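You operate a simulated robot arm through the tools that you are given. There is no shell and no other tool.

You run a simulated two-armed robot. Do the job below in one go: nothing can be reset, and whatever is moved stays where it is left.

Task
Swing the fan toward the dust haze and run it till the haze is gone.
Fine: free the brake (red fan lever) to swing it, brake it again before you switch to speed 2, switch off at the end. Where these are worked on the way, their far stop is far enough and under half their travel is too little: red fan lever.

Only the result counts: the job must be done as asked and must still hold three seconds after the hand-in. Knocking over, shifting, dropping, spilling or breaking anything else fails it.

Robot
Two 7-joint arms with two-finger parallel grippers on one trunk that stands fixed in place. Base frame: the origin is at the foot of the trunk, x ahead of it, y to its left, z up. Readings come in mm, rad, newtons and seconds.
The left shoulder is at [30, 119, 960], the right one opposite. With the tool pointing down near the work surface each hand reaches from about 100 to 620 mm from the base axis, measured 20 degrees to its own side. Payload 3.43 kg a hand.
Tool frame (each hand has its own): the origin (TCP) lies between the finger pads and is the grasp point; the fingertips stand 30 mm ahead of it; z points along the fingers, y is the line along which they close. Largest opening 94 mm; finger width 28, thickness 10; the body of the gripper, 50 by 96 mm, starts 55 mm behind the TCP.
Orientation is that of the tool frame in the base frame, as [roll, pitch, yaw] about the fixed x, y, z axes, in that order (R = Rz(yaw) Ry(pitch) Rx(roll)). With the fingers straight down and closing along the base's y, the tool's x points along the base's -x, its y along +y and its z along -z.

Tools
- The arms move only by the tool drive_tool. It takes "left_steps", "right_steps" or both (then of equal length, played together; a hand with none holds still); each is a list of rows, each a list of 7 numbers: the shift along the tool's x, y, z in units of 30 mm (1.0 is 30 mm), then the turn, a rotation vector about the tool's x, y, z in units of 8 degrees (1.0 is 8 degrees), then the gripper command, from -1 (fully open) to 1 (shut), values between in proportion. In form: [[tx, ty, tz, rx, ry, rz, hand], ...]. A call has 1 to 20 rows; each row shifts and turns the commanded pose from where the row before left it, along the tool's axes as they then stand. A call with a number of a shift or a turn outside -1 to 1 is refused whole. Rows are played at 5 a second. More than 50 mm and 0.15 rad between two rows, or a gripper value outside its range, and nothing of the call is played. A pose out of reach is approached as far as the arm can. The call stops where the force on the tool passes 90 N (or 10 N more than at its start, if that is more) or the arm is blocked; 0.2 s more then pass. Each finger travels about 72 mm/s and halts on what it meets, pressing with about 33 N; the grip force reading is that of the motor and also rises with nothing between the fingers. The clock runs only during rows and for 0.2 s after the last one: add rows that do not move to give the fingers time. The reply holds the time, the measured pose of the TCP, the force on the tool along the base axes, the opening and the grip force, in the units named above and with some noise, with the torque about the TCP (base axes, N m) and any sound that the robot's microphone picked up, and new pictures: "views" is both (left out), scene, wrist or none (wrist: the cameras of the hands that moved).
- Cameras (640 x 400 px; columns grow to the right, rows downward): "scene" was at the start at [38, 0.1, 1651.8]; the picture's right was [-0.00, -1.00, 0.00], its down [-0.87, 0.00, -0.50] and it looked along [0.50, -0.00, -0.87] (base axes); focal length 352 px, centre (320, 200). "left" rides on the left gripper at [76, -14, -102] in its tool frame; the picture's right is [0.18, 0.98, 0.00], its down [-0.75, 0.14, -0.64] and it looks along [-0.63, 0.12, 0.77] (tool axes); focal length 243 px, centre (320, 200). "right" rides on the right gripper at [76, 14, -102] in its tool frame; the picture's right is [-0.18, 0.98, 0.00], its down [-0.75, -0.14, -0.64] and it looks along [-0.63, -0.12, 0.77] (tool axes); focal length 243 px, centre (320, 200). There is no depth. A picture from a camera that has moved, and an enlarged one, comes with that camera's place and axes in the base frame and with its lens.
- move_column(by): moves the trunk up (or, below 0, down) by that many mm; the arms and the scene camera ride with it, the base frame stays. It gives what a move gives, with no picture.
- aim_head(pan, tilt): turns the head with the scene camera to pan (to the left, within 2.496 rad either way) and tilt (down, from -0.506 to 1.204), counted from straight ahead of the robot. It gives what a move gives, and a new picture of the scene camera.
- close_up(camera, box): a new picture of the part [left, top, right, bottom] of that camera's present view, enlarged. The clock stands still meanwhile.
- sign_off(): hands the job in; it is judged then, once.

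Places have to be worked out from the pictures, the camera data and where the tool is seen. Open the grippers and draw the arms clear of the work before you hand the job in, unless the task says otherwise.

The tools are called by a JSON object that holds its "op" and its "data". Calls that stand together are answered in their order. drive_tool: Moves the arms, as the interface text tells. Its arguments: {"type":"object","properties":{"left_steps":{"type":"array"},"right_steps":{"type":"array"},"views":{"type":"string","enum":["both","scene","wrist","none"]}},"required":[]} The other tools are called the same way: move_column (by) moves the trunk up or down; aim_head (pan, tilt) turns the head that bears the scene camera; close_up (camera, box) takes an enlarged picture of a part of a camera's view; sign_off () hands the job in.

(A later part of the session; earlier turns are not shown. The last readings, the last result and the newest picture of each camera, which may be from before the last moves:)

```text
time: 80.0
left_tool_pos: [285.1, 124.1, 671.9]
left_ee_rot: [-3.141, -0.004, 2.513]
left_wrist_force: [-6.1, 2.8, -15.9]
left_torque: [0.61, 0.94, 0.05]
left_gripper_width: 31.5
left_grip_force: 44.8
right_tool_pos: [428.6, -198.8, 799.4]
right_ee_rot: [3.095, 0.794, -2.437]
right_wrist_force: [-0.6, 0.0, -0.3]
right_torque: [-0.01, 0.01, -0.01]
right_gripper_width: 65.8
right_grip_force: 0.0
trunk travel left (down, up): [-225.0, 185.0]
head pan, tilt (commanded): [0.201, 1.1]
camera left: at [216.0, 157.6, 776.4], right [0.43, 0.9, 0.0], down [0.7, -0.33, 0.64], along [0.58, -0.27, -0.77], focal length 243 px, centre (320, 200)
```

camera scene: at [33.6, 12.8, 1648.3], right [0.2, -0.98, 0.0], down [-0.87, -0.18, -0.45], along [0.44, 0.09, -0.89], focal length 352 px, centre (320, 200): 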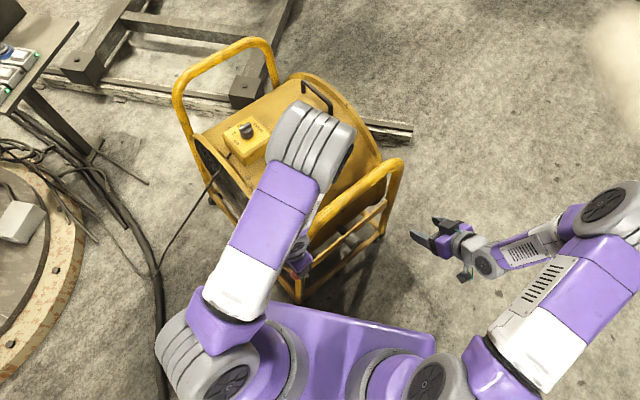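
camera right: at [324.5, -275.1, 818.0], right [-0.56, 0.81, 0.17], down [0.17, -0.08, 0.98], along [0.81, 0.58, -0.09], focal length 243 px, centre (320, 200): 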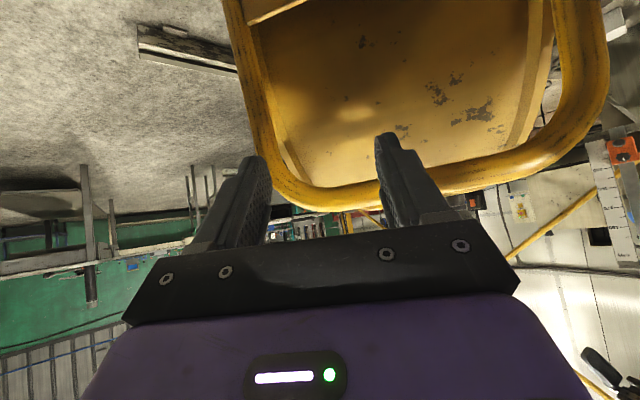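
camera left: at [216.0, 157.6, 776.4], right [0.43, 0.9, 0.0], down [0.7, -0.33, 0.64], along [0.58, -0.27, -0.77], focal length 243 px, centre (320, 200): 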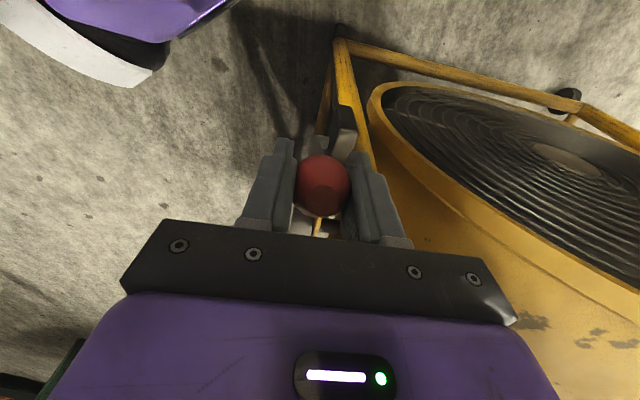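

The grip is good and the lever yields. Now I start the swing with the ball as handle, three small rows first, turning the hand with the fan.

{"op": "drive_tool", "data": {"left_steps": [[0.328, 0.225, 0, 0, 0, 0.1875, 1], [0.328, 0.225, 0, 0, 0, 0.1875, 1], [0.328, 0.225, 0, 0, 0, 0.1875, 1], [0, 0, 0, 0, 0, 0, 1]], "views": "both"}}

```text
time: 81.0
left_tool_pos: [273.8, 157.7, 672.6]
left_ee_rot: [-3.141, -0.001, 2.436]
left_wrist_force: [-7.9, -5.7, -12.2]
left_torque: [0.34, 0.52, -0.24]
left_gripper_width: 31.3
left_grip_force: 45.1
right_tool_pos: [427.6, -198.8, 800.1]
right_ee_rot: [3.093, 0.795, -2.438]
right_wrist_force: [0.0, -0.1, -1.4]
right_torque: [0.02, -0.01, -0.02]
right_gripper_width: 66.0
right_grip_force: 0.0
trunk travel left (down, up): [-225.0, 185.0]
head pan, tilt (commanded): [0.201, 1.1]
camera scene: at [33.0, 12.3, 1648.3], right [0.2, -0.98, 0.0], down [-0.87, -0.18, -0.45], along [0.44, 0.09, -0.89], focal length 352 px, centre (320, 200)
camera left: at [208.6, 195.9, 776.9], right [0.5, 0.87, 0.0], down [0.67, -0.38, 0.64], along [0.56, -0.32, -0.77], focal length 243 px, centre (320, 200)
```

scene: 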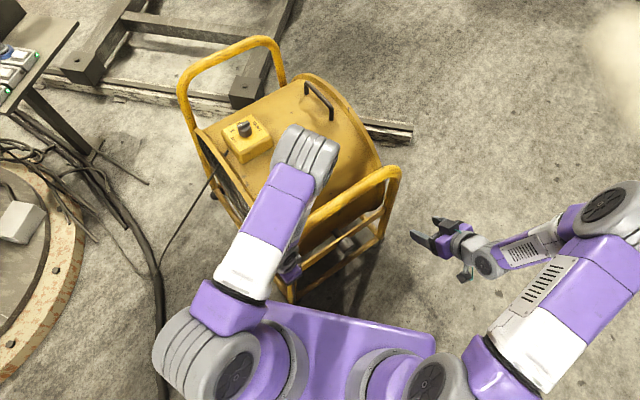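
left: 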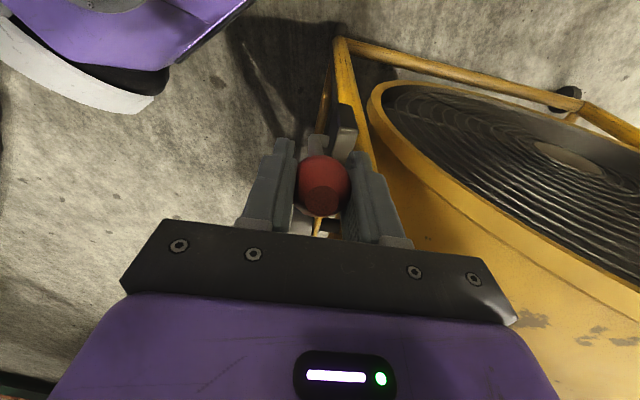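

The fan follows with about 10 N. I continue 11 rows more (16.5°).

{"op": "drive_tool", "data": {"left_steps": [[0.328, 0.225, 0, 0, 0, 0.1875, 1], [0.328, 0.225, 0, 0, 0, 0.1875, 1], [0.328, 0.225, 0, 0, 0, 0.1875, 1], [0.328, 0.225, 0, 0, 0, 0.1875, 1], [0.328, 0.225, 0, 0, 0, 0.1875, 1], [0.328, 0.225, 0, 0, 0, 0.1875, 1], [0.328, 0.225, 0, 0, 0, 0.1875, 1], [0.328, 0.225, 0, 0, 0, 0.1875, 1], [0.328, 0.225, 0, 0, 0, 0.1875, 1], [0.328, 0.225, 0, 0, 0, 0.1875, 1], [0.328, 0.225, 0, 0, 0, 0.1875, 1], [0, 0, 0, 0, 0, 0, 1]], "views": "both"}}

{"op": "aim_head", "data": {"pan": -0.099, "tilt": 1.0}}

{"op": "close_up", "data": {"camera": "scene", "box": [120, 110, 280, 210]}}

```text
time: 83.6
left_tool_pos: [258.6, 288.0, 673.7]
left_ee_rot: [3.138, -0.002, 2.147]
left_wrist_force: [-4.9, -1.1, 34.1]
left_torque: [-0.59, -0.26, -0.07]
left_gripper_width: 31.2
left_grip_force: 44.4
right_tool_pos: [425.6, -199.9, 800.4]
right_ee_rot: [3.094, 0.796, -2.438]
right_wrist_force: [-0.5, -0.4, -0.4]
right_torque: [0.02, 0.0, 0.0]
right_gripper_width: 65.8
right_grip_force: 0.1
trunk travel left (down, up): [-225.0, 185.0]
head pan, tilt (commanded): [0.201, 1.1]
camera scene: at [30.8, 10.9, 1648.5], right [0.2, -0.98, 0.0], down [-0.87, -0.18, -0.46], along [0.45, 0.09, -0.89], focal length 352 px, centre (320, 200)
camera left: at [204.9, 343.5, 776.3], right [0.72, 0.69, 0.0], down [0.53, -0.56, 0.64], along [0.44, -0.46, -0.77], focal length 243 px, centre (320, 200)
```

scene: 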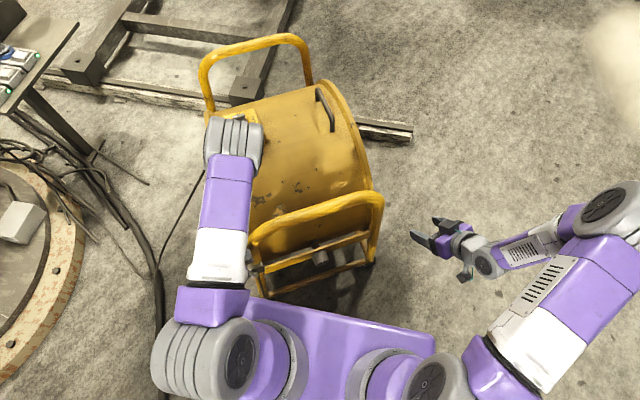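
left: 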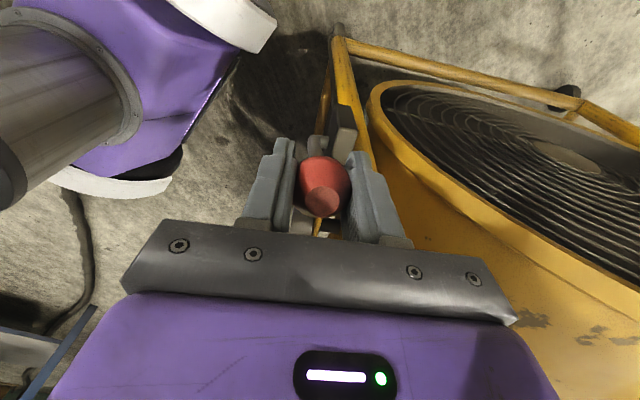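

```text
time: 84.4
left_tool_pos: [256.7, 287.0, 671.8]
left_ee_rot: [3.14, 0.0, 2.148]
left_wrist_force: [-2.9, 6.1, 39.0]
left_torque: [-0.28, -0.1, 0.12]
left_gripper_width: 31.4
left_grip_force: 44.5
right_tool_pos: [427.1, -199.7, 799.6]
right_ee_rot: [3.093, 0.797, -2.436]
right_wrist_force: [0.3, -0.4, 0.1]
right_torque: [0.0, 0.02, -0.05]
right_gripper_width: 65.8
right_grip_force: 0.0
trunk travel left (down, up): [-225.0, 185.0]
head pan, tilt (commanded): [-0.099, 1.0]
camera scene: at [38.2, -8.1, 1655.0], right [-0.1, -1.0, 0.0], down [-0.84, 0.08, -0.54], along [0.54, -0.05, -0.84], focal length 352 px, centre (320, 200)
```

scene: 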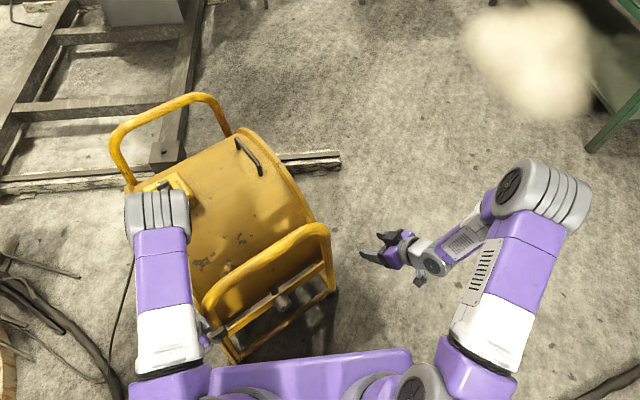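

```text
4.00 times, centred on (200, 160) of scene
camera zoom: at [38.2, -8.1, 1655.0], right [-0.1, -1.0, 0.0], down [-0.84, 0.08, -0.54], along [0.54, -0.05, -0.84], focal length 1406 px, centre (800, 360)
```

zoom: 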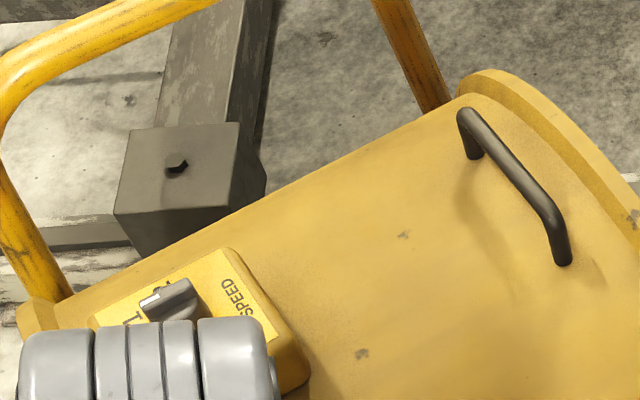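

The heading is now about -59°, so 4.5° remain. I continue three rows, lifting slightly to relieve the 39 N vertical force, and measure again.

{"op": "drive_tool", "data": {"left_steps": [[0.328, 0.225, -0.06, 0, 0, 0.1875, 1], [0.328, 0.225, -0.06, 0, 0, 0.1875, 1], [0.328, 0.225, -0.06, 0, 0, 0.1875, 1], [0, 0, 0, 0, 0, 0, 1]], "views": "both"}}

{"op": "close_up", "data": {"camera": "scene", "box": [120, 110, 280, 210]}}

{"op": "close_up", "data": {"camera": "scene", "box": [180, 200, 360, 370]}}

```text
time: 85.4
left_tool_pos: [261.8, 323.6, 676.1]
left_ee_rot: [3.141, 0.002, 2.066]
left_wrist_force: [-2.9, -6.1, -36.4]
left_torque: [0.38, 0.38, 0.01]
left_gripper_width: 31.8
left_grip_force: 45.1
right_tool_pos: [427.6, -199.1, 799.5]
right_ee_rot: [3.092, 0.793, -2.437]
right_wrist_force: [-0.8, -0.2, 0.8]
right_torque: [-0.03, -0.01, 0.04]
right_gripper_width: 65.6
right_grip_force: 0.1
trunk travel left (down, up): [-225.0, 185.0]
head pan, tilt (commanded): [-0.099, 1.0]
camera scene: at [41.6, -6.0, 1654.8], right [-0.1, -0.99, 0.0], down [-0.84, 0.08, -0.54], along [0.54, -0.05, -0.84], focal length 352 px, centre (320, 200)
camera left: at [214.2, 384.2, 779.7], right [0.78, 0.63, 0.0], down [0.48, -0.59, 0.64], along [0.41, -0.5, -0.77], focal length 243 px, centre (320, 200)
```

scene: 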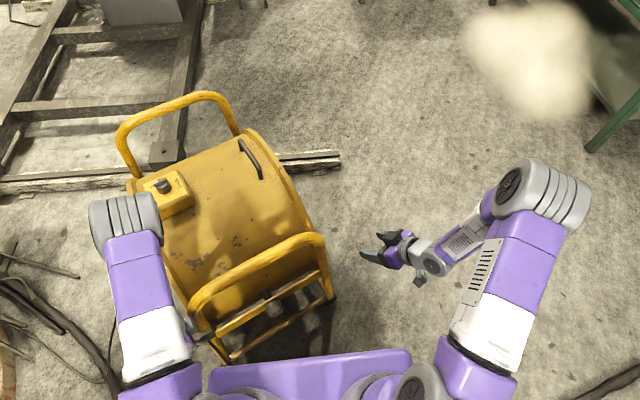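
left: 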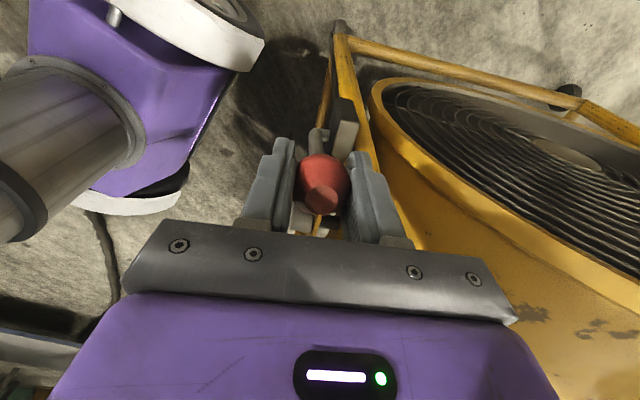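

```text
4.00 times, centred on (200, 160) of scene
camera zoom: at [41.6, -6.0, 1654.8], right [-0.1, -0.99, 0.0], down [-0.84, 0.08, -0.54], along [0.54, -0.05, -0.84], focal length 1406 px, centre (800, 360)
```

zoom: 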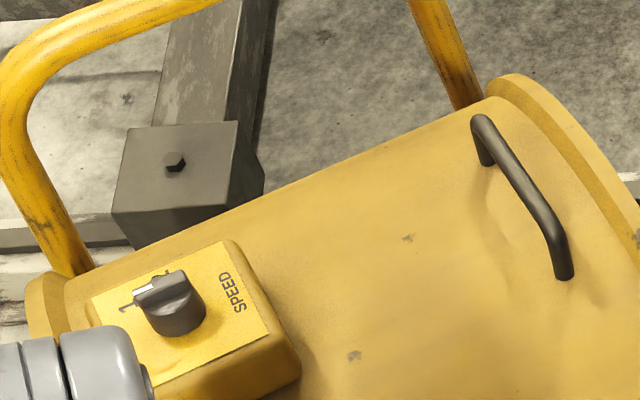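

```text
2.35 times, centred on (270, 285) of scene
camera zoom: at [41.6, -6.0, 1654.8], right [-0.1, -0.99, 0.0], down [-0.84, 0.08, -0.54], along [0.54, -0.05, -0.84], focal length 827 px, centre (438, 0)
```

zoom: 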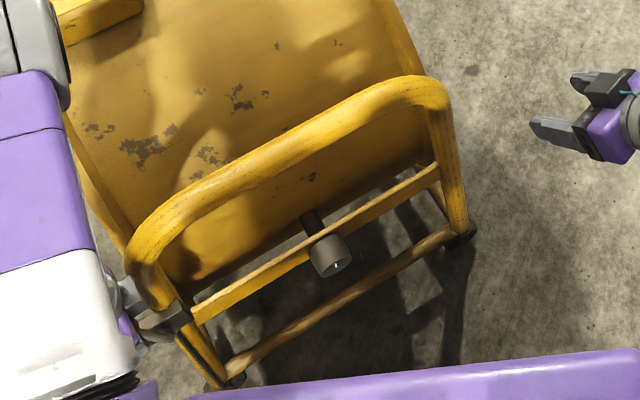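

Silhouette, handle and plate edge all give -63.3° to -64.2°, matching the haze bearing of -63.5°. I now bring the lever down toward its braked stop along its arc with the heading held, first half of the way.

{"op": "drive_tool", "data": {"left_steps": [[0, 0, 0.1, 0, 0, 0, 1], [0.25, 0.009, 0.062, 0, 0, 0, 1], [0.25, 0.009, 0.062, 0, 0, 0, 1], [0.255, 0.009, 0.095, 0, 0, 0, 1], [0.255, 0.009, 0.095, 0, 0, 0, 1], [0, 0, 0, 0, 0, 0, 1]], "views": "both"}}

```text
time: 86.8
left_tool_pos: [251.2, 349.6, 665.8]
left_ee_rot: [3.138, 0.003, 2.067]
left_wrist_force: [21.9, 0.1, 2.3]
left_torque: [-1.08, -0.46, -0.01]
left_gripper_width: 31.4
left_grip_force: 45.0
right_tool_pos: [429.0, -198.9, 799.2]
right_ee_rot: [3.092, 0.793, -2.439]
right_wrist_force: [-0.9, 0.1, 0.4]
right_torque: [0.03, 0.01, 0.02]
right_gripper_width: 66.4
right_grip_force: 0.0
trunk travel left (down, up): [-225.0, 185.0]
head pan, tilt (commanded): [-0.099, 1.0]
camera scene: at [42.5, -6.8, 1654.7], right [-0.1, -1.0, 0.0], down [-0.84, 0.08, -0.54], along [0.54, -0.05, -0.84], focal length 352 px, centre (320, 200)
camera left: at [202.6, 410.5, 768.1], right [0.78, 0.63, 0.0], down [0.48, -0.59, 0.65], along [0.41, -0.5, -0.76], focal length 243 px, centre (320, 200)
```

scene: 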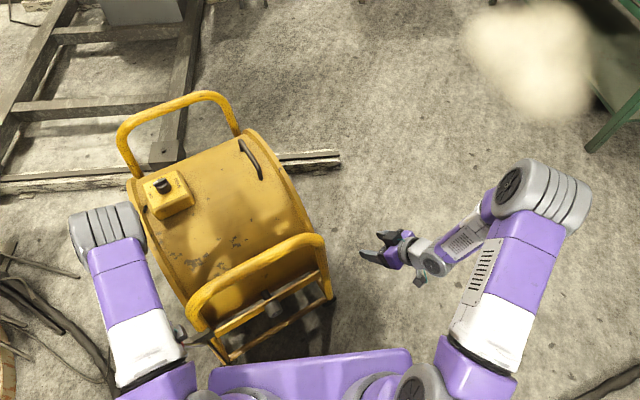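
left: 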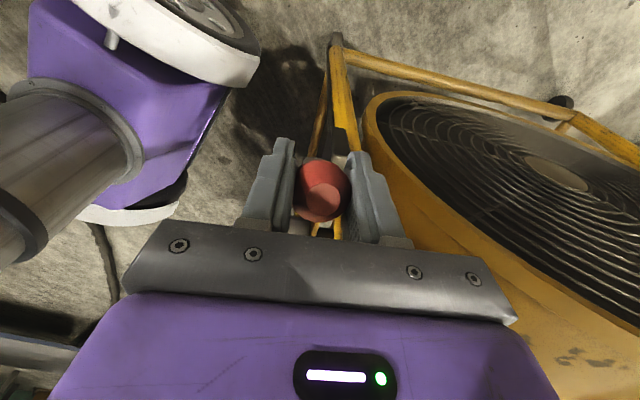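

The fan stays put while the lever comes down. I continue to the braked stop.

{"op": "drive_tool", "data": {"left_steps": [[0.242, 0.009, 0.125, 0, 0, 0, 1], [0.242, 0.009, 0.125, 0, 0, 0, 1], [0.225, 0.008, 0.155, 0, 0, 0, 1], [0.225, 0.008, 0.155, 0, 0, 0, 1], [0.205, 0.007, 0.18, 0, 0, 0, 1], [0.205, 0.007, 0.18, 0, 0, 0, 1], [0, 0, 0, 0, 0, 0, 1]], "views": "both"}}

```text
time: 88.4
left_tool_pos: [234.1, 385.4, 636.7]
left_ee_rot: [3.136, 0.008, 2.067]
left_wrist_force: [26.1, -5.0, -5.2]
left_torque: [-0.89, -0.29, -0.16]
left_gripper_width: 31.2
left_grip_force: 45.4
right_tool_pos: [428.6, -198.2, 800.2]
right_ee_rot: [3.092, 0.792, -2.438]
right_wrist_force: [-0.7, -0.1, -1.0]
right_torque: [0.0, -0.01, -0.01]
right_gripper_width: 65.5
right_grip_force: 0.1
trunk travel left (down, up): [-225.0, 185.0]
head pan, tilt (commanded): [-0.099, 1.0]
camera scene: at [43.3, -6.8, 1654.7], right [-0.1, -1.0, 0.0], down [-0.84, 0.08, -0.54], along [0.54, -0.05, -0.84], focal length 352 px, centre (320, 200)
camera left: at [185.1, 446.0, 739.4], right [0.78, 0.63, 0.0], down [0.48, -0.59, 0.65], along [0.41, -0.5, -0.76], focal length 243 px, centre (320, 200)
```

scene: 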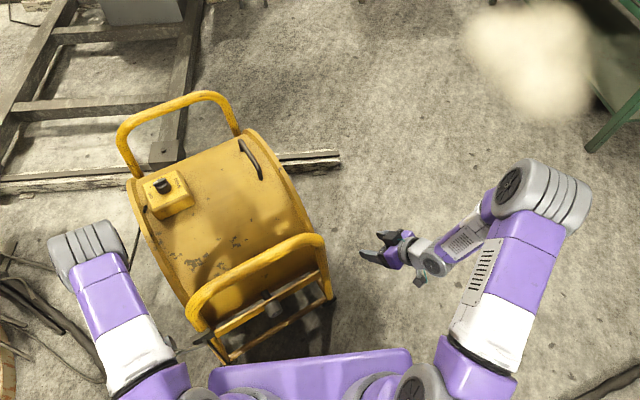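
left: 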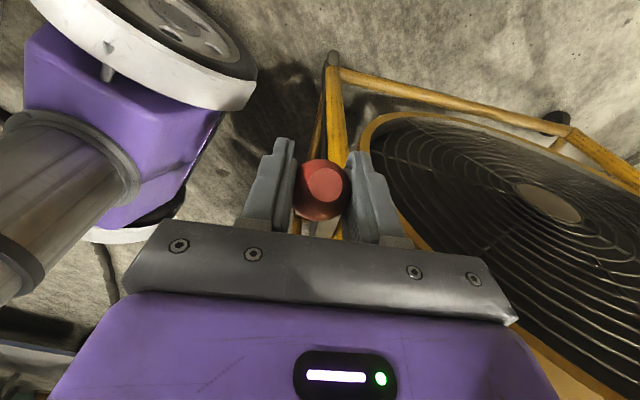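

The lever is near 46° and the fan is still in place. I go on to the stop, watching for the force to rise.

{"op": "drive_tool", "data": {"left_steps": [[0.187, 0.007, 0.213, 0, 0, 0, 1], [0.187, 0.007, 0.213, 0, 0, 0, 1], [0.17, 0.006, 0.22, 0, 0, 0, 1], [0.1, 0.003, 0.2, 0, 0, 0, 1], [0, 0, 0, 0, 0, 0, 1]], "views": "both"}}

{"op": "close_up", "data": {"camera": "scene", "box": [120, 110, 280, 210]}}

```text
time: 89.6
left_tool_pos: [227.9, 398.5, 612.6]
left_ee_rot: [3.131, 0.008, 2.063]
left_wrist_force: [27.8, -20.7, 45.3]
left_torque: [-0.16, 0.1, -0.21]
left_gripper_width: 31.8
left_grip_force: 44.7
right_tool_pos: [427.3, -201.1, 799.8]
right_ee_rot: [3.087, 0.797, -2.439]
right_wrist_force: [-0.1, -0.1, 1.4]
right_torque: [0.0, 0.0, -0.01]
right_gripper_width: 65.9
right_grip_force: 0.0
trunk travel left (down, up): [-225.0, 185.0]
head pan, tilt (commanded): [-0.099, 1.0]
camera scene: at [41.1, -12.4, 1655.1], right [-0.1, -1.0, 0.0], down [-0.84, 0.09, -0.54], along [0.54, -0.05, -0.84], focal length 352 px, centre (320, 200)
camera left: at [178.2, 459.7, 716.7], right [0.78, 0.63, 0.01], down [0.47, -0.6, 0.65], along [0.41, -0.5, -0.76], focal length 243 px, centre (320, 200)
```

scene: 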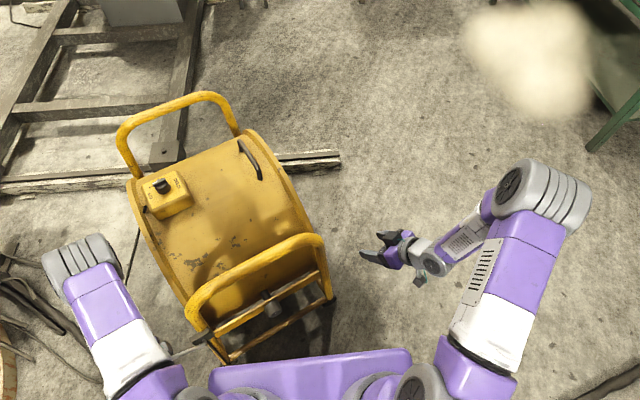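
left: 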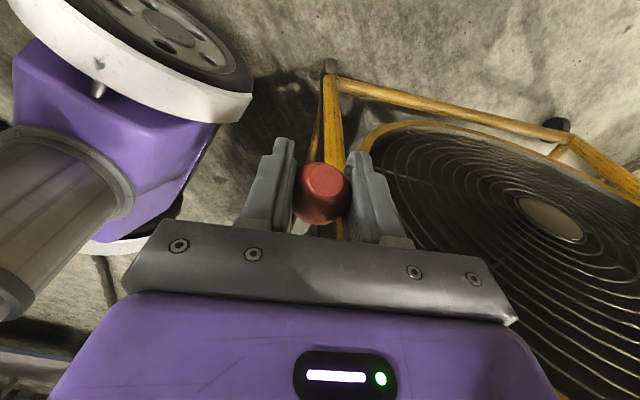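

```text
4.00 times, centred on (200, 160) of scene
camera zoom: at [41.1, -12.4, 1655.1], right [-0.1, -1.0, 0.0], down [-0.84, 0.09, -0.54], along [0.54, -0.05, -0.84], focal length 1406 px, centre (800, 360)
```

zoom: 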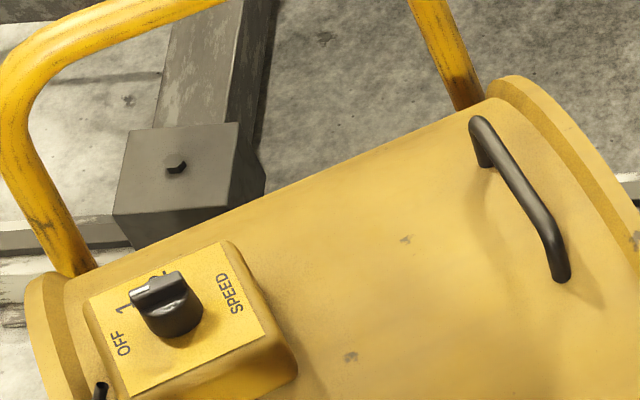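

The upward force of 45 N shows the lever at its braked stop, with the ball back at its initial place relative to the fan and the heading unchanged. I relieve the press, open and lift the left hand straight up.

{"op": "drive_tool", "data": {"left_steps": [[-0.1, 0, -0.12, 0, 0, 0, 1], [0, 0, 0, 0, 0, 0, 0.2], [0, 0, 0, 0, 0, 0, -0.2], [0, 0, 0, 0, 0, 0, -0.3], [0, 0, -0.5, 0, 0, 0, -0.3], [0, 0, -0.8, 0, 0, 0, -0.3], [0, 0, -1, 0, 0, 0, -0.3], [0, 0, -1, 0, 0, 0, -0.3], [0, 0, -1, 0, 0, 0, -0.3], [0, 0, -1, 0, 0, 0, -0.3], [0, 0, -1, 0, 0, 0, -0.3], [0, 0, -1, 0, 0, 0, -0.3], [0, 0, -1, 0, 0, 0, -0.3]], "views": "both"}}

{"op": "close_up", "data": {"camera": "left", "box": [200, 0, 480, 240]}}

```text
time: 92.4
left_tool_pos: [224.3, 401.5, 864.8]
left_ee_rot: [-3.141, 0.0, 2.066]
left_wrist_force: [-1.2, 0.4, -0.1]
left_torque: [0.02, 0.0, 0.01]
left_gripper_width: 61.0
left_grip_force: 0.1
right_tool_pos: [427.6, -197.6, 800.2]
right_ee_rot: [3.091, 0.797, -2.438]
right_wrist_force: [0.3, -0.5, 0.7]
right_torque: [-0.01, -0.03, 0.03]
right_gripper_width: 65.9
right_grip_force: 0.0
trunk travel left (down, up): [-225.0, 185.0]
head pan, tilt (commanded): [-0.099, 1.0]
camera scene: at [40.0, -7.3, 1654.9], right [-0.1, -0.99, 0.0], down [-0.84, 0.08, -0.54], along [0.54, -0.05, -0.84], focal length 352 px, centre (320, 200)
camera left: at [175.7, 461.4, 968.8], right [0.78, 0.63, 0.0], down [0.48, -0.6, 0.64], along [0.4, -0.5, -0.77], focal length 243 px, centre (320, 200)
```

scene: 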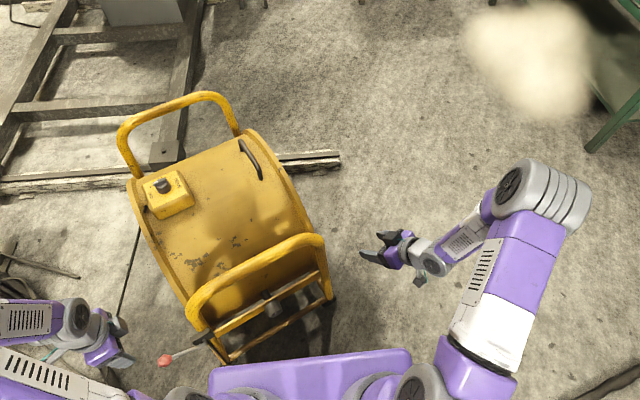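
left: 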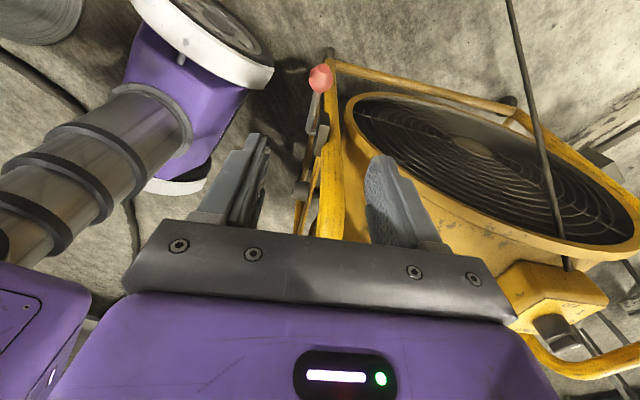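

```text
1.67 times, centred on (340, 120) of left
camera zoom: at [175.7, 461.4, 968.8], right [0.78, 0.63, 0.0], down [0.48, -0.6, 0.64], along [0.4, -0.5, -0.77], focal length 404 px, centre (287, 333)
```

zoom: 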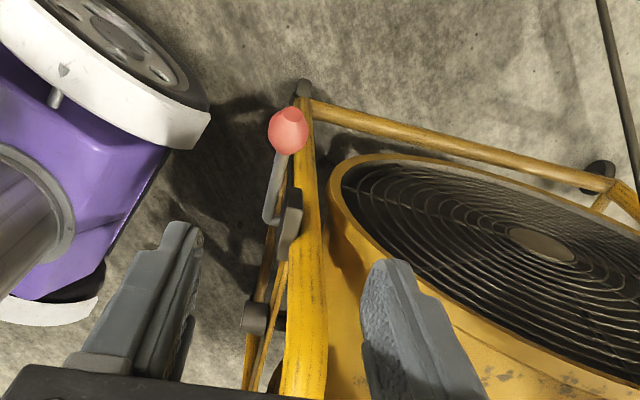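

The lever is in its braked position and everything is clear. I enlarge the switch to place the knob and its pointer now that the fan is set.

{"op": "close_up", "data": {"camera": "scene", "box": [125, 115, 285, 215]}}

{"op": "close_up", "data": {"camera": "scene", "box": [135, 160, 205, 220]}}

```text
4.00 times, centred on (205, 165) of scene
camera zoom: at [40.0, -7.3, 1654.9], right [-0.1, -0.99, 0.0], down [-0.84, 0.08, -0.54], along [0.54, -0.05, -0.84], focal length 1406 px, centre (780, 340)
```

zoom: 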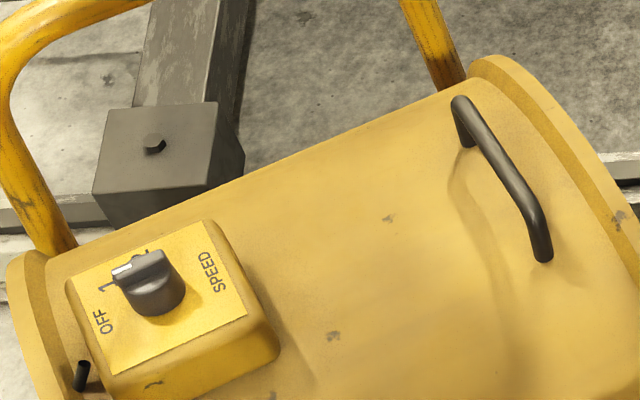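

```text
6.67 times, centred on (170, 190) of scene
camera zoom: at [40.0, -7.3, 1654.9], right [-0.1, -0.99, 0.0], down [-0.84, 0.08, -0.54], along [0.54, -0.05, -0.84], focal length 2344 px, centre (1320, 267)
```

zoom: 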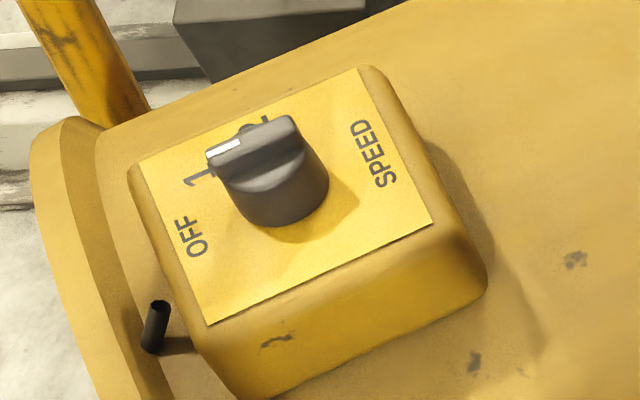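

The knob axis is near (665, 388), the plate at z 809 and the fin top at about 847. The fin points to OFF (bearing 116°), with 1 at about 71° and 2 at about 26°. I raise the left hand, bring it nearer and turn it to face the switch so I can push the fin with closed fingertips.

{"op": "drive_tool", "data": {"left_steps": [[-0.649, 0.578, -0.5625, 0, 0, 0, -0.3], [-0.649, 0.578, -0.5625, 0, 0, 0, -0.3], [-0.649, 0.578, -0.5625, 0, 0, 0, -0.3], [-0.649, 0.578, -0.5625, 0, 0, 0, -0.3], [-0.649, 0.578, -0.5625, 0, 0, 0, -0.3], [-0.649, 0.578, -0.5625, 0, 0, 0, -0.3], [-0.649, 0.578, -0.5625, 0, 0, 0, -0.3], [-0.649, 0.578, -0.5625, 0, 0, 0, -0.3], [0, 0, 0, 0, 0, -0.98, 1], [0, 0, 0, 0, 0, -0.98, 1], [0, 0, 0, 0, 0, -0.98, 1], [0, 0, 0, 0, 0, -0.98, 1], [0, 0, 0, 0, 0, -0.98, 1], [0, 0, 0, 0, 0, -0.98, 1], [0, 0, 0, 0, 0, -0.98, 1], [0, 0, 0, 0, 0, -0.98, 1], [0, 0, 0, 0, 0, -0.98, 1], [0, 0, 0, 0, 0, -0.98, 1], [0, 0, 0, 0, 0, -0.98, 1]], "views": "both"}}

```text
time: 96.4
left_tool_pos: [417.9, 330.1, 1000.5]
left_ee_rot: [3.141, 0.001, -2.708]
left_wrist_force: [0.3, -0.1, -0.1]
left_torque: [0.01, 0.02, 0.0]
left_gripper_width: 0.1
left_grip_force: 33.0
right_tool_pos: [427.6, -198.8, 800.1]
right_ee_rot: [3.094, 0.794, -2.436]
right_wrist_force: [0.3, 0.1, -0.5]
right_torque: [0.01, 0.03, 0.0]
right_gripper_width: 65.9
right_grip_force: 0.1
trunk travel left (down, up): [-225.0, 185.0]
head pan, tilt (commanded): [-0.099, 1.0]
camera scene: at [40.5, -6.7, 1654.9], right [-0.1, -1.0, 0.0], down [-0.84, 0.08, -0.54], along [0.54, -0.05, -0.84], focal length 352 px, centre (320, 200)
camera left: at [355.9, 286.0, 1103.1], right [-0.58, 0.81, 0.0], down [0.62, 0.45, 0.64], along [0.52, 0.37, -0.77], focal length 243 px, centre (320, 200)
```

scene: 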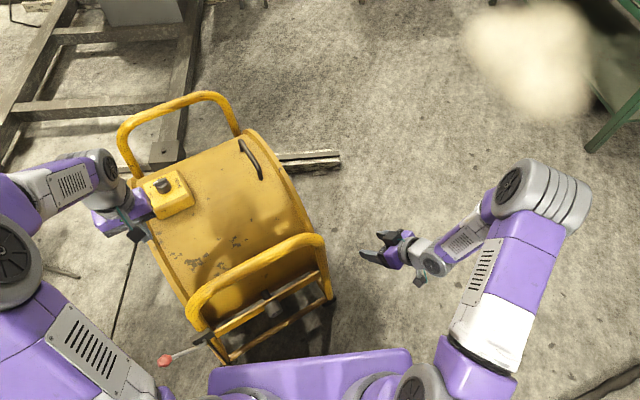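
left: 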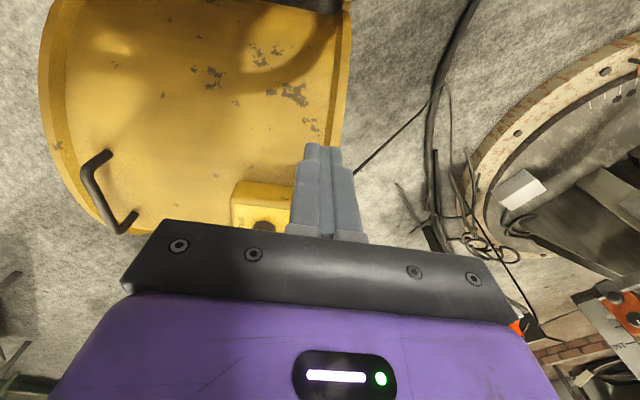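

The closed fingers face the switch side. I tilt the hand 55° so the fingers point outward and down, then look for the knob in the wrist camera.

{"op": "drive_tool", "data": {"left_steps": [[0, 0, 0, 0, -0.98, 0, 1], [0, 0, 0, 0, -0.98, 0, 1], [0, 0, 0, 0, -0.98, 0, 1], [0, 0, 0, 0, -0.98, 0, 1], [0, 0, 0, 0, -0.98, 0, 1], [0, 0, 0, 0, -0.98, 0, 1], [0, 0, 0, 0, -0.98, 0, 1]], "views": "both"}}

```text
time: 98.0
left_tool_pos: [415.0, 336.9, 998.7]
left_ee_rot: [3.098, 0.861, -2.726]
left_wrist_force: [0.0, -0.3, 0.2]
left_torque: [-0.03, 0.0, -0.02]
left_gripper_width: 0.0
left_grip_force: 33.6
left hand out of reach, approached as far as the arm can: row 5
right_tool_pos: [428.0, -198.5, 800.1]
right_ee_rot: [3.091, 0.794, -2.437]
right_wrist_force: [-0.8, 0.2, -0.5]
right_torque: [-0.01, 0.03, 0.0]
right_gripper_width: 65.5
right_grip_force: 0.0
trunk travel left (down, up): [-225.0, 185.0]
head pan, tilt (commanded): [-0.099, 1.0]
camera scene: at [40.8, -6.7, 1654.9], right [-0.1, -1.0, 0.0], down [-0.84, 0.08, -0.54], along [0.54, -0.05, -0.84], focal length 352 px, centre (320, 200)
camera left: at [307.8, 268.6, 1008.3], right [-0.54, 0.84, -0.11], down [-0.05, 0.1, 0.99], along [0.84, 0.54, -0.02], focal length 243 px, centre (320, 200)
```

scene: 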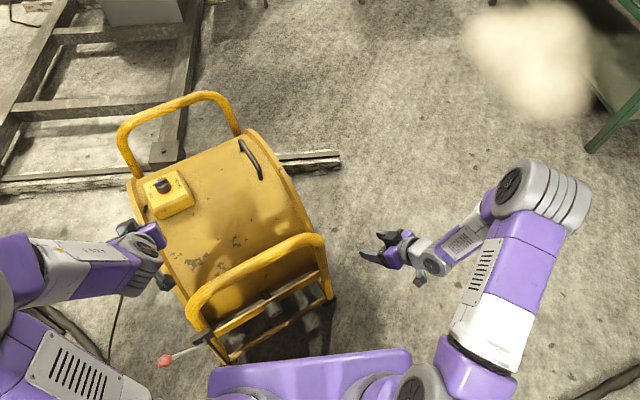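
left: 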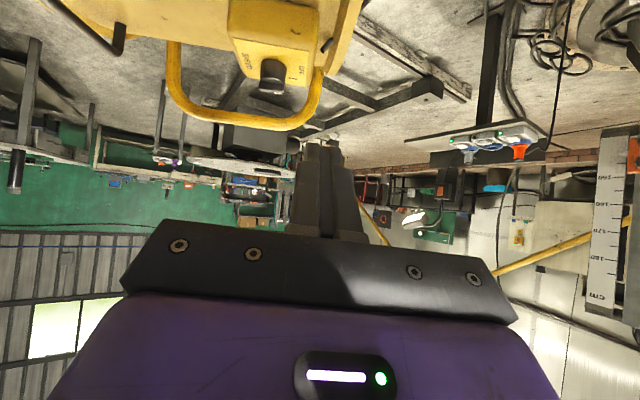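

The hand reached about 50° of tilt here, and the knob shows ahead at the upper part of the wrist view. I advance part of the way along the tool axis and check again.

{"op": "drive_tool", "data": {"left_steps": [[0.03, -0.13, 0.8, 0, 0, 0, 1], [0.03, -0.13, 0.8, 0, 0, 0, 1], [0.03, -0.13, 0.8, 0, 0, 0, 1], [0.03, -0.13, 0.8, 0, 0, 0, 1], [0.03, -0.13, 0.8, 0, 0, 0, 1], [0.03, -0.13, 0.8, 0, 0, 0, 1], [0, 0, 0, 0, 0, 0, 1]], "views": "both"}}

```text
time: 99.6
left_tool_pos: [522.6, 364.2, 898.7]
left_ee_rot: [3.097, 0.86, -2.724]
left_wrist_force: [0.7, 0.3, 0.5]
left_torque: [0.03, 0.04, 0.0]
left_gripper_width: 0.0
left_grip_force: 32.6
right_tool_pos: [427.4, -199.9, 800.9]
right_ee_rot: [3.092, 0.796, -2.437]
right_wrist_force: [-0.3, -0.5, -0.1]
right_torque: [-0.02, -0.01, -0.01]
right_gripper_width: 65.8
right_grip_force: 0.0
trunk travel left (down, up): [-225.0, 185.0]
head pan, tilt (commanded): [-0.099, 1.0]
camera scene: at [40.3, -7.0, 1654.9], right [-0.1, -0.99, 0.0], down [-0.84, 0.08, -0.54], along [0.54, -0.05, -0.84], focal length 352 px, centre (320, 200)
camera left: at [414.0, 296.1, 909.7], right [-0.54, 0.84, -0.11], down [-0.05, 0.1, 0.99], along [0.84, 0.54, -0.02], focal length 243 px, centre (320, 200)
```

scene: 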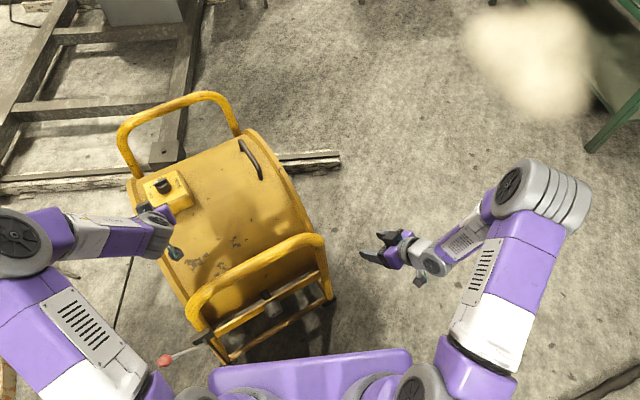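
left: 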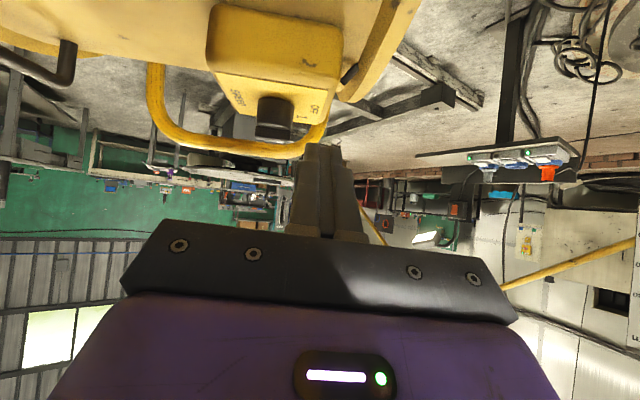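

The knob axis checks out at about (666, 388), with its fin top near z 845. I move the closed fingertips to just on the robot side of the pointer end, at fin height and not yet touching.

{"op": "drive_tool", "data": {"left_steps": [[-0.1625, -0.1275, 0.84, 0, 0, 0, 1], [-0.1625, -0.1275, 0.84, 0, 0, 0, 1], [-0.1625, -0.1275, 0.84, 0, 0, 0, 1], [-0.1625, -0.1275, 0.84, 0, 0, 0, 1], [0, 0, 0, 0, 0, 0, 1]], "views": "both"}}

{"op": "close_up", "data": {"camera": "left", "box": [180, 0, 460, 240]}}

{"op": "close_up", "data": {"camera": "scene", "box": [135, 160, 205, 220]}}

```text
time: 100.8
left_tool_pos: [606.7, 391.0, 850.1]
left_ee_rot: [3.099, 0.86, -2.727]
left_wrist_force: [0.1, 0.3, 0.3]
left_torque: [0.0, -0.01, -0.03]
left_gripper_width: 0.0
left_grip_force: 33.3
right_tool_pos: [425.9, -198.0, 800.9]
right_ee_rot: [3.093, 0.793, -2.436]
right_wrist_force: [-0.8, 0.1, 0.6]
right_torque: [-0.01, 0.03, -0.01]
right_gripper_width: 65.7
right_grip_force: 0.0
trunk travel left (down, up): [-225.0, 185.0]
head pan, tilt (commanded): [-0.099, 1.0]
camera scene: at [40.3, -6.9, 1654.9], right [-0.1, -1.0, 0.0], down [-0.84, 0.08, -0.54], along [0.54, -0.05, -0.84], focal length 352 px, centre (320, 200)
camera left: at [499.0, 322.7, 858.9], right [-0.54, 0.84, -0.11], down [-0.05, 0.1, 0.99], along [0.84, 0.54, -0.02], focal length 243 px, centre (320, 200)
```

scene: 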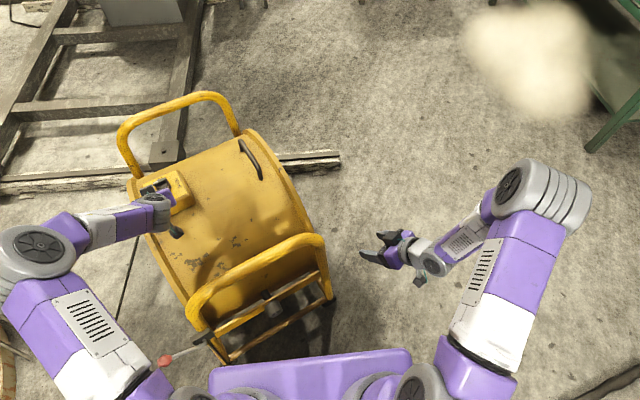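
left: 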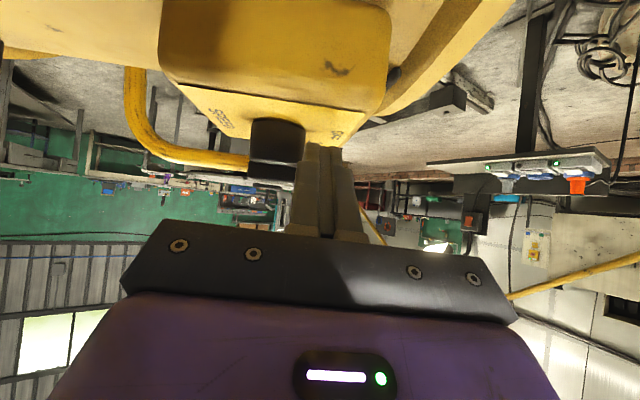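

```text
1.67 times, centred on (320, 120) of left
camera zoom: at [499.0, 322.7, 858.9], right [-0.54, 0.84, -0.11], down [-0.05, 0.1, 0.99], along [0.84, 0.54, -0.02], focal length 404 px, centre (320, 333)
```

zoom: 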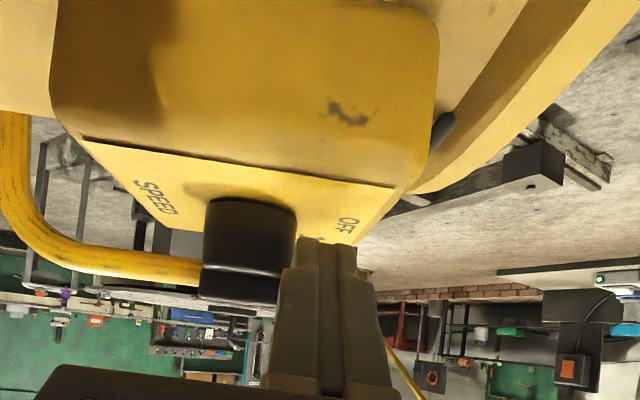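

```text
6.67 times, centred on (170, 190) of scene
camera zoom: at [40.3, -6.9, 1654.9], right [-0.1, -1.0, 0.0], down [-0.84, 0.08, -0.54], along [0.54, -0.05, -0.84], focal length 2344 px, centre (1320, 267)
```

zoom: 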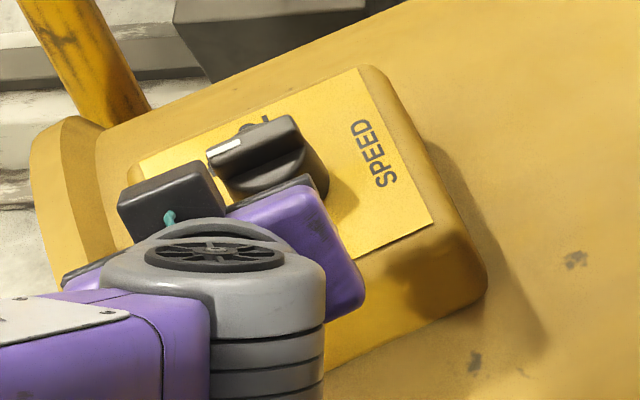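

The tip is beside the fin's pointer end at the right height. I now push gently outward for the first part of the turn and check the force and the knob.

{"op": "drive_tool", "data": {"left_steps": [[-0.12, -0.023, 0.205, 0, 0, 0, 1], [-0.12, -0.023, 0.205, 0, 0, 0, 1], [-0.157, 0.035, 0.185, 0, 0, 0, 1], [0, 0, 0, 0, 0, 0, 1]], "views": "both"}}

{"op": "close_up", "data": {"camera": "scene", "box": [135, 160, 205, 220]}}

{"op": "close_up", "data": {"camera": "left", "box": [180, 0, 460, 240]}}

```text
time: 101.8
left_tool_pos: [626.2, 399.6, 846.7]
left_ee_rot: [3.097, 0.86, -2.725]
left_wrist_force: [0.3, -0.9, -0.8]
left_torque: [0.01, -0.01, 0.02]
left_gripper_width: 0.0
left_grip_force: 33.6
right_tool_pos: [426.4, -198.0, 799.9]
right_ee_rot: [3.092, 0.796, -2.438]
right_wrist_force: [0.1, -0.2, 0.0]
right_torque: [0.02, 0.02, -0.01]
right_gripper_width: 66.0
right_grip_force: 0.0
trunk travel left (down, up): [-225.0, 185.0]
head pan, tilt (commanded): [-0.099, 1.0]
camera scene: at [40.4, -6.8, 1654.9], right [-0.1, -1.0, 0.0], down [-0.84, 0.08, -0.54], along [0.54, -0.05, -0.84], focal length 352 px, centre (320, 200)
camera left: at [518.0, 331.1, 856.4], right [-0.54, 0.84, -0.11], down [-0.05, 0.1, 0.99], along [0.84, 0.54, -0.02], focal length 243 px, centre (320, 200)
```

scene: 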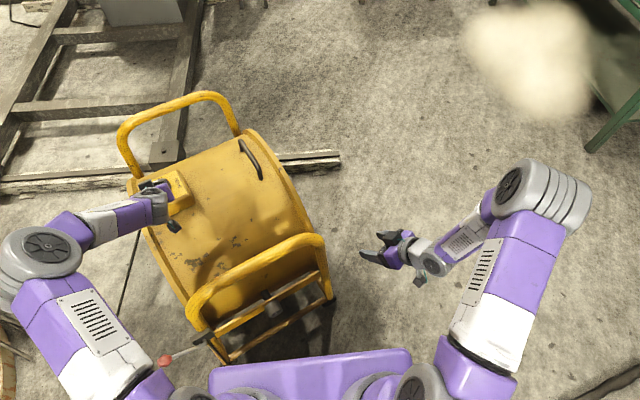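
left: 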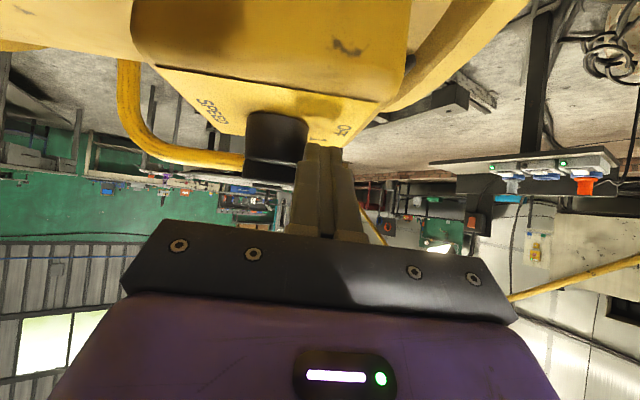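

```text
6.67 times, centred on (170, 190) of scene
camera zoom: at [40.4, -6.8, 1654.9], right [-0.1, -1.0, 0.0], down [-0.84, 0.08, -0.54], along [0.54, -0.05, -0.84], focal length 2344 px, centre (1320, 267)
```

zoom: 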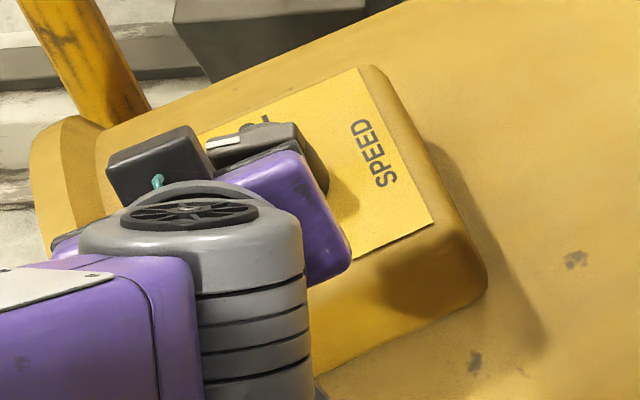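

```text
1.67 times, centred on (320, 120) of left
camera zoom: at [518.0, 331.1, 856.4], right [-0.54, 0.84, -0.11], down [-0.05, 0.1, 0.99], along [0.84, 0.54, -0.02], focal length 404 px, centre (320, 333)
```

zoom: 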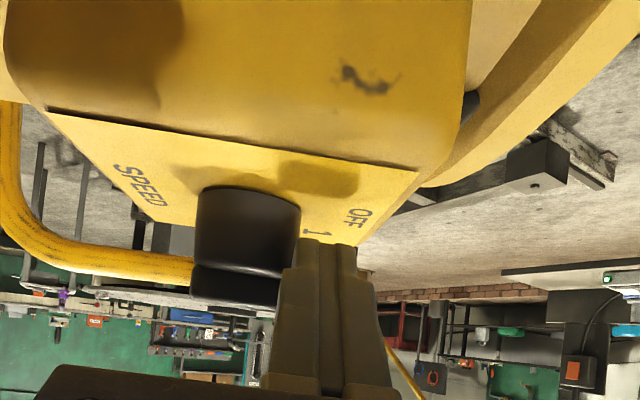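

There is no contact yet: the fin is only about 35 mm long, so the tip passed beside its end. I back off 11 mm, shift 6 mm toward the knob centre and push again.

{"op": "drive_tool", "data": {"left_steps": [[0.232, -0.009, -0.271, 0, 0, 0, 1], [-0.007, -0.183, 0, 0, 0, 0, 1], [-0.074, 0.003, 0.086, 0, 0, 0, 1], [-0.118, 0.048, 0.139, 0, 0, 0, 1], [0, 0, 0, 0, 0, 0, 1]], "views": "wrist"}}

{"op": "close_up", "data": {"camera": "left", "box": [180, 0, 460, 240]}}

{"op": "close_up", "data": {"camera": "scene", "box": [135, 160, 205, 220]}}

```text
time: 103.0
left_tool_pos: [626.2, 397.4, 847.2]
left_ee_rot: [3.095, 0.862, -2.726]
left_wrist_force: [-1.4, 3.7, 1.1]
left_torque: [0.07, 0.0, 0.13]
left_gripper_width: 0.1
left_grip_force: 32.5
right_tool_pos: [426.6, -199.2, 799.9]
right_ee_rot: [3.093, 0.795, -2.436]
right_wrist_force: [-0.4, -0.4, -0.2]
right_torque: [0.03, 0.0, 0.02]
right_gripper_width: 65.9
right_grip_force: 0.0
trunk travel left (down, up): [-225.0, 185.0]
head pan, tilt (commanded): [-0.099, 1.0]
camera left: at [518.1, 328.9, 856.6], right [-0.54, 0.83, -0.11], down [-0.05, 0.1, 0.99], along [0.84, 0.54, -0.02], focal length 243 px, centre (320, 200)
```

left: 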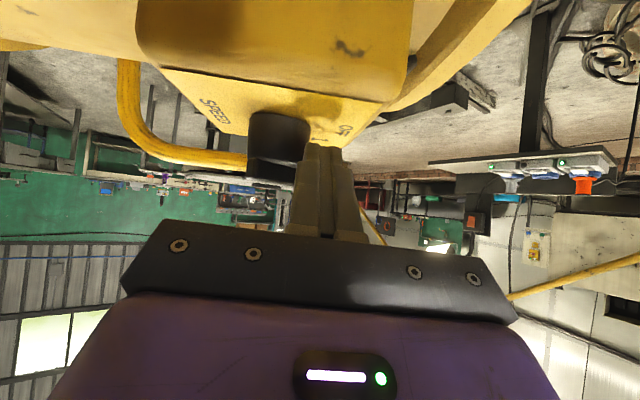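

```text
1.67 times, centred on (320, 120) of left
camera zoom: at [518.1, 328.9, 856.6], right [-0.54, 0.83, -0.11], down [-0.05, 0.1, 0.99], along [0.84, 0.54, -0.02], focal length 404 px, centre (320, 333)
```

zoom: 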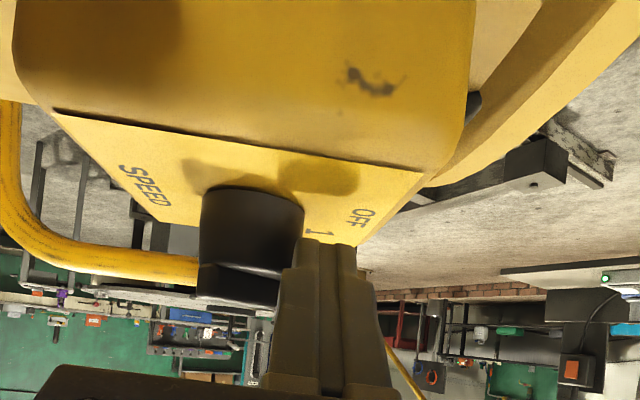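

```text
6.67 times, centred on (170, 190) of scene
camera zoom: at [40.2, -6.1, 1654.9], right [-0.1, -1.0, 0.0], down [-0.84, 0.08, -0.54], along [0.54, -0.05, -0.84], focal length 2344 px, centre (1320, 267)
```

zoom: 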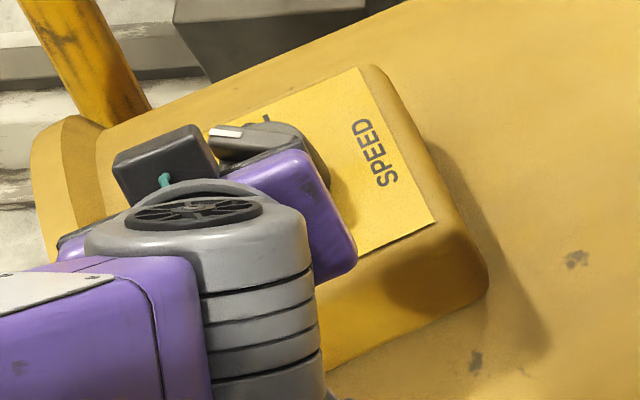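

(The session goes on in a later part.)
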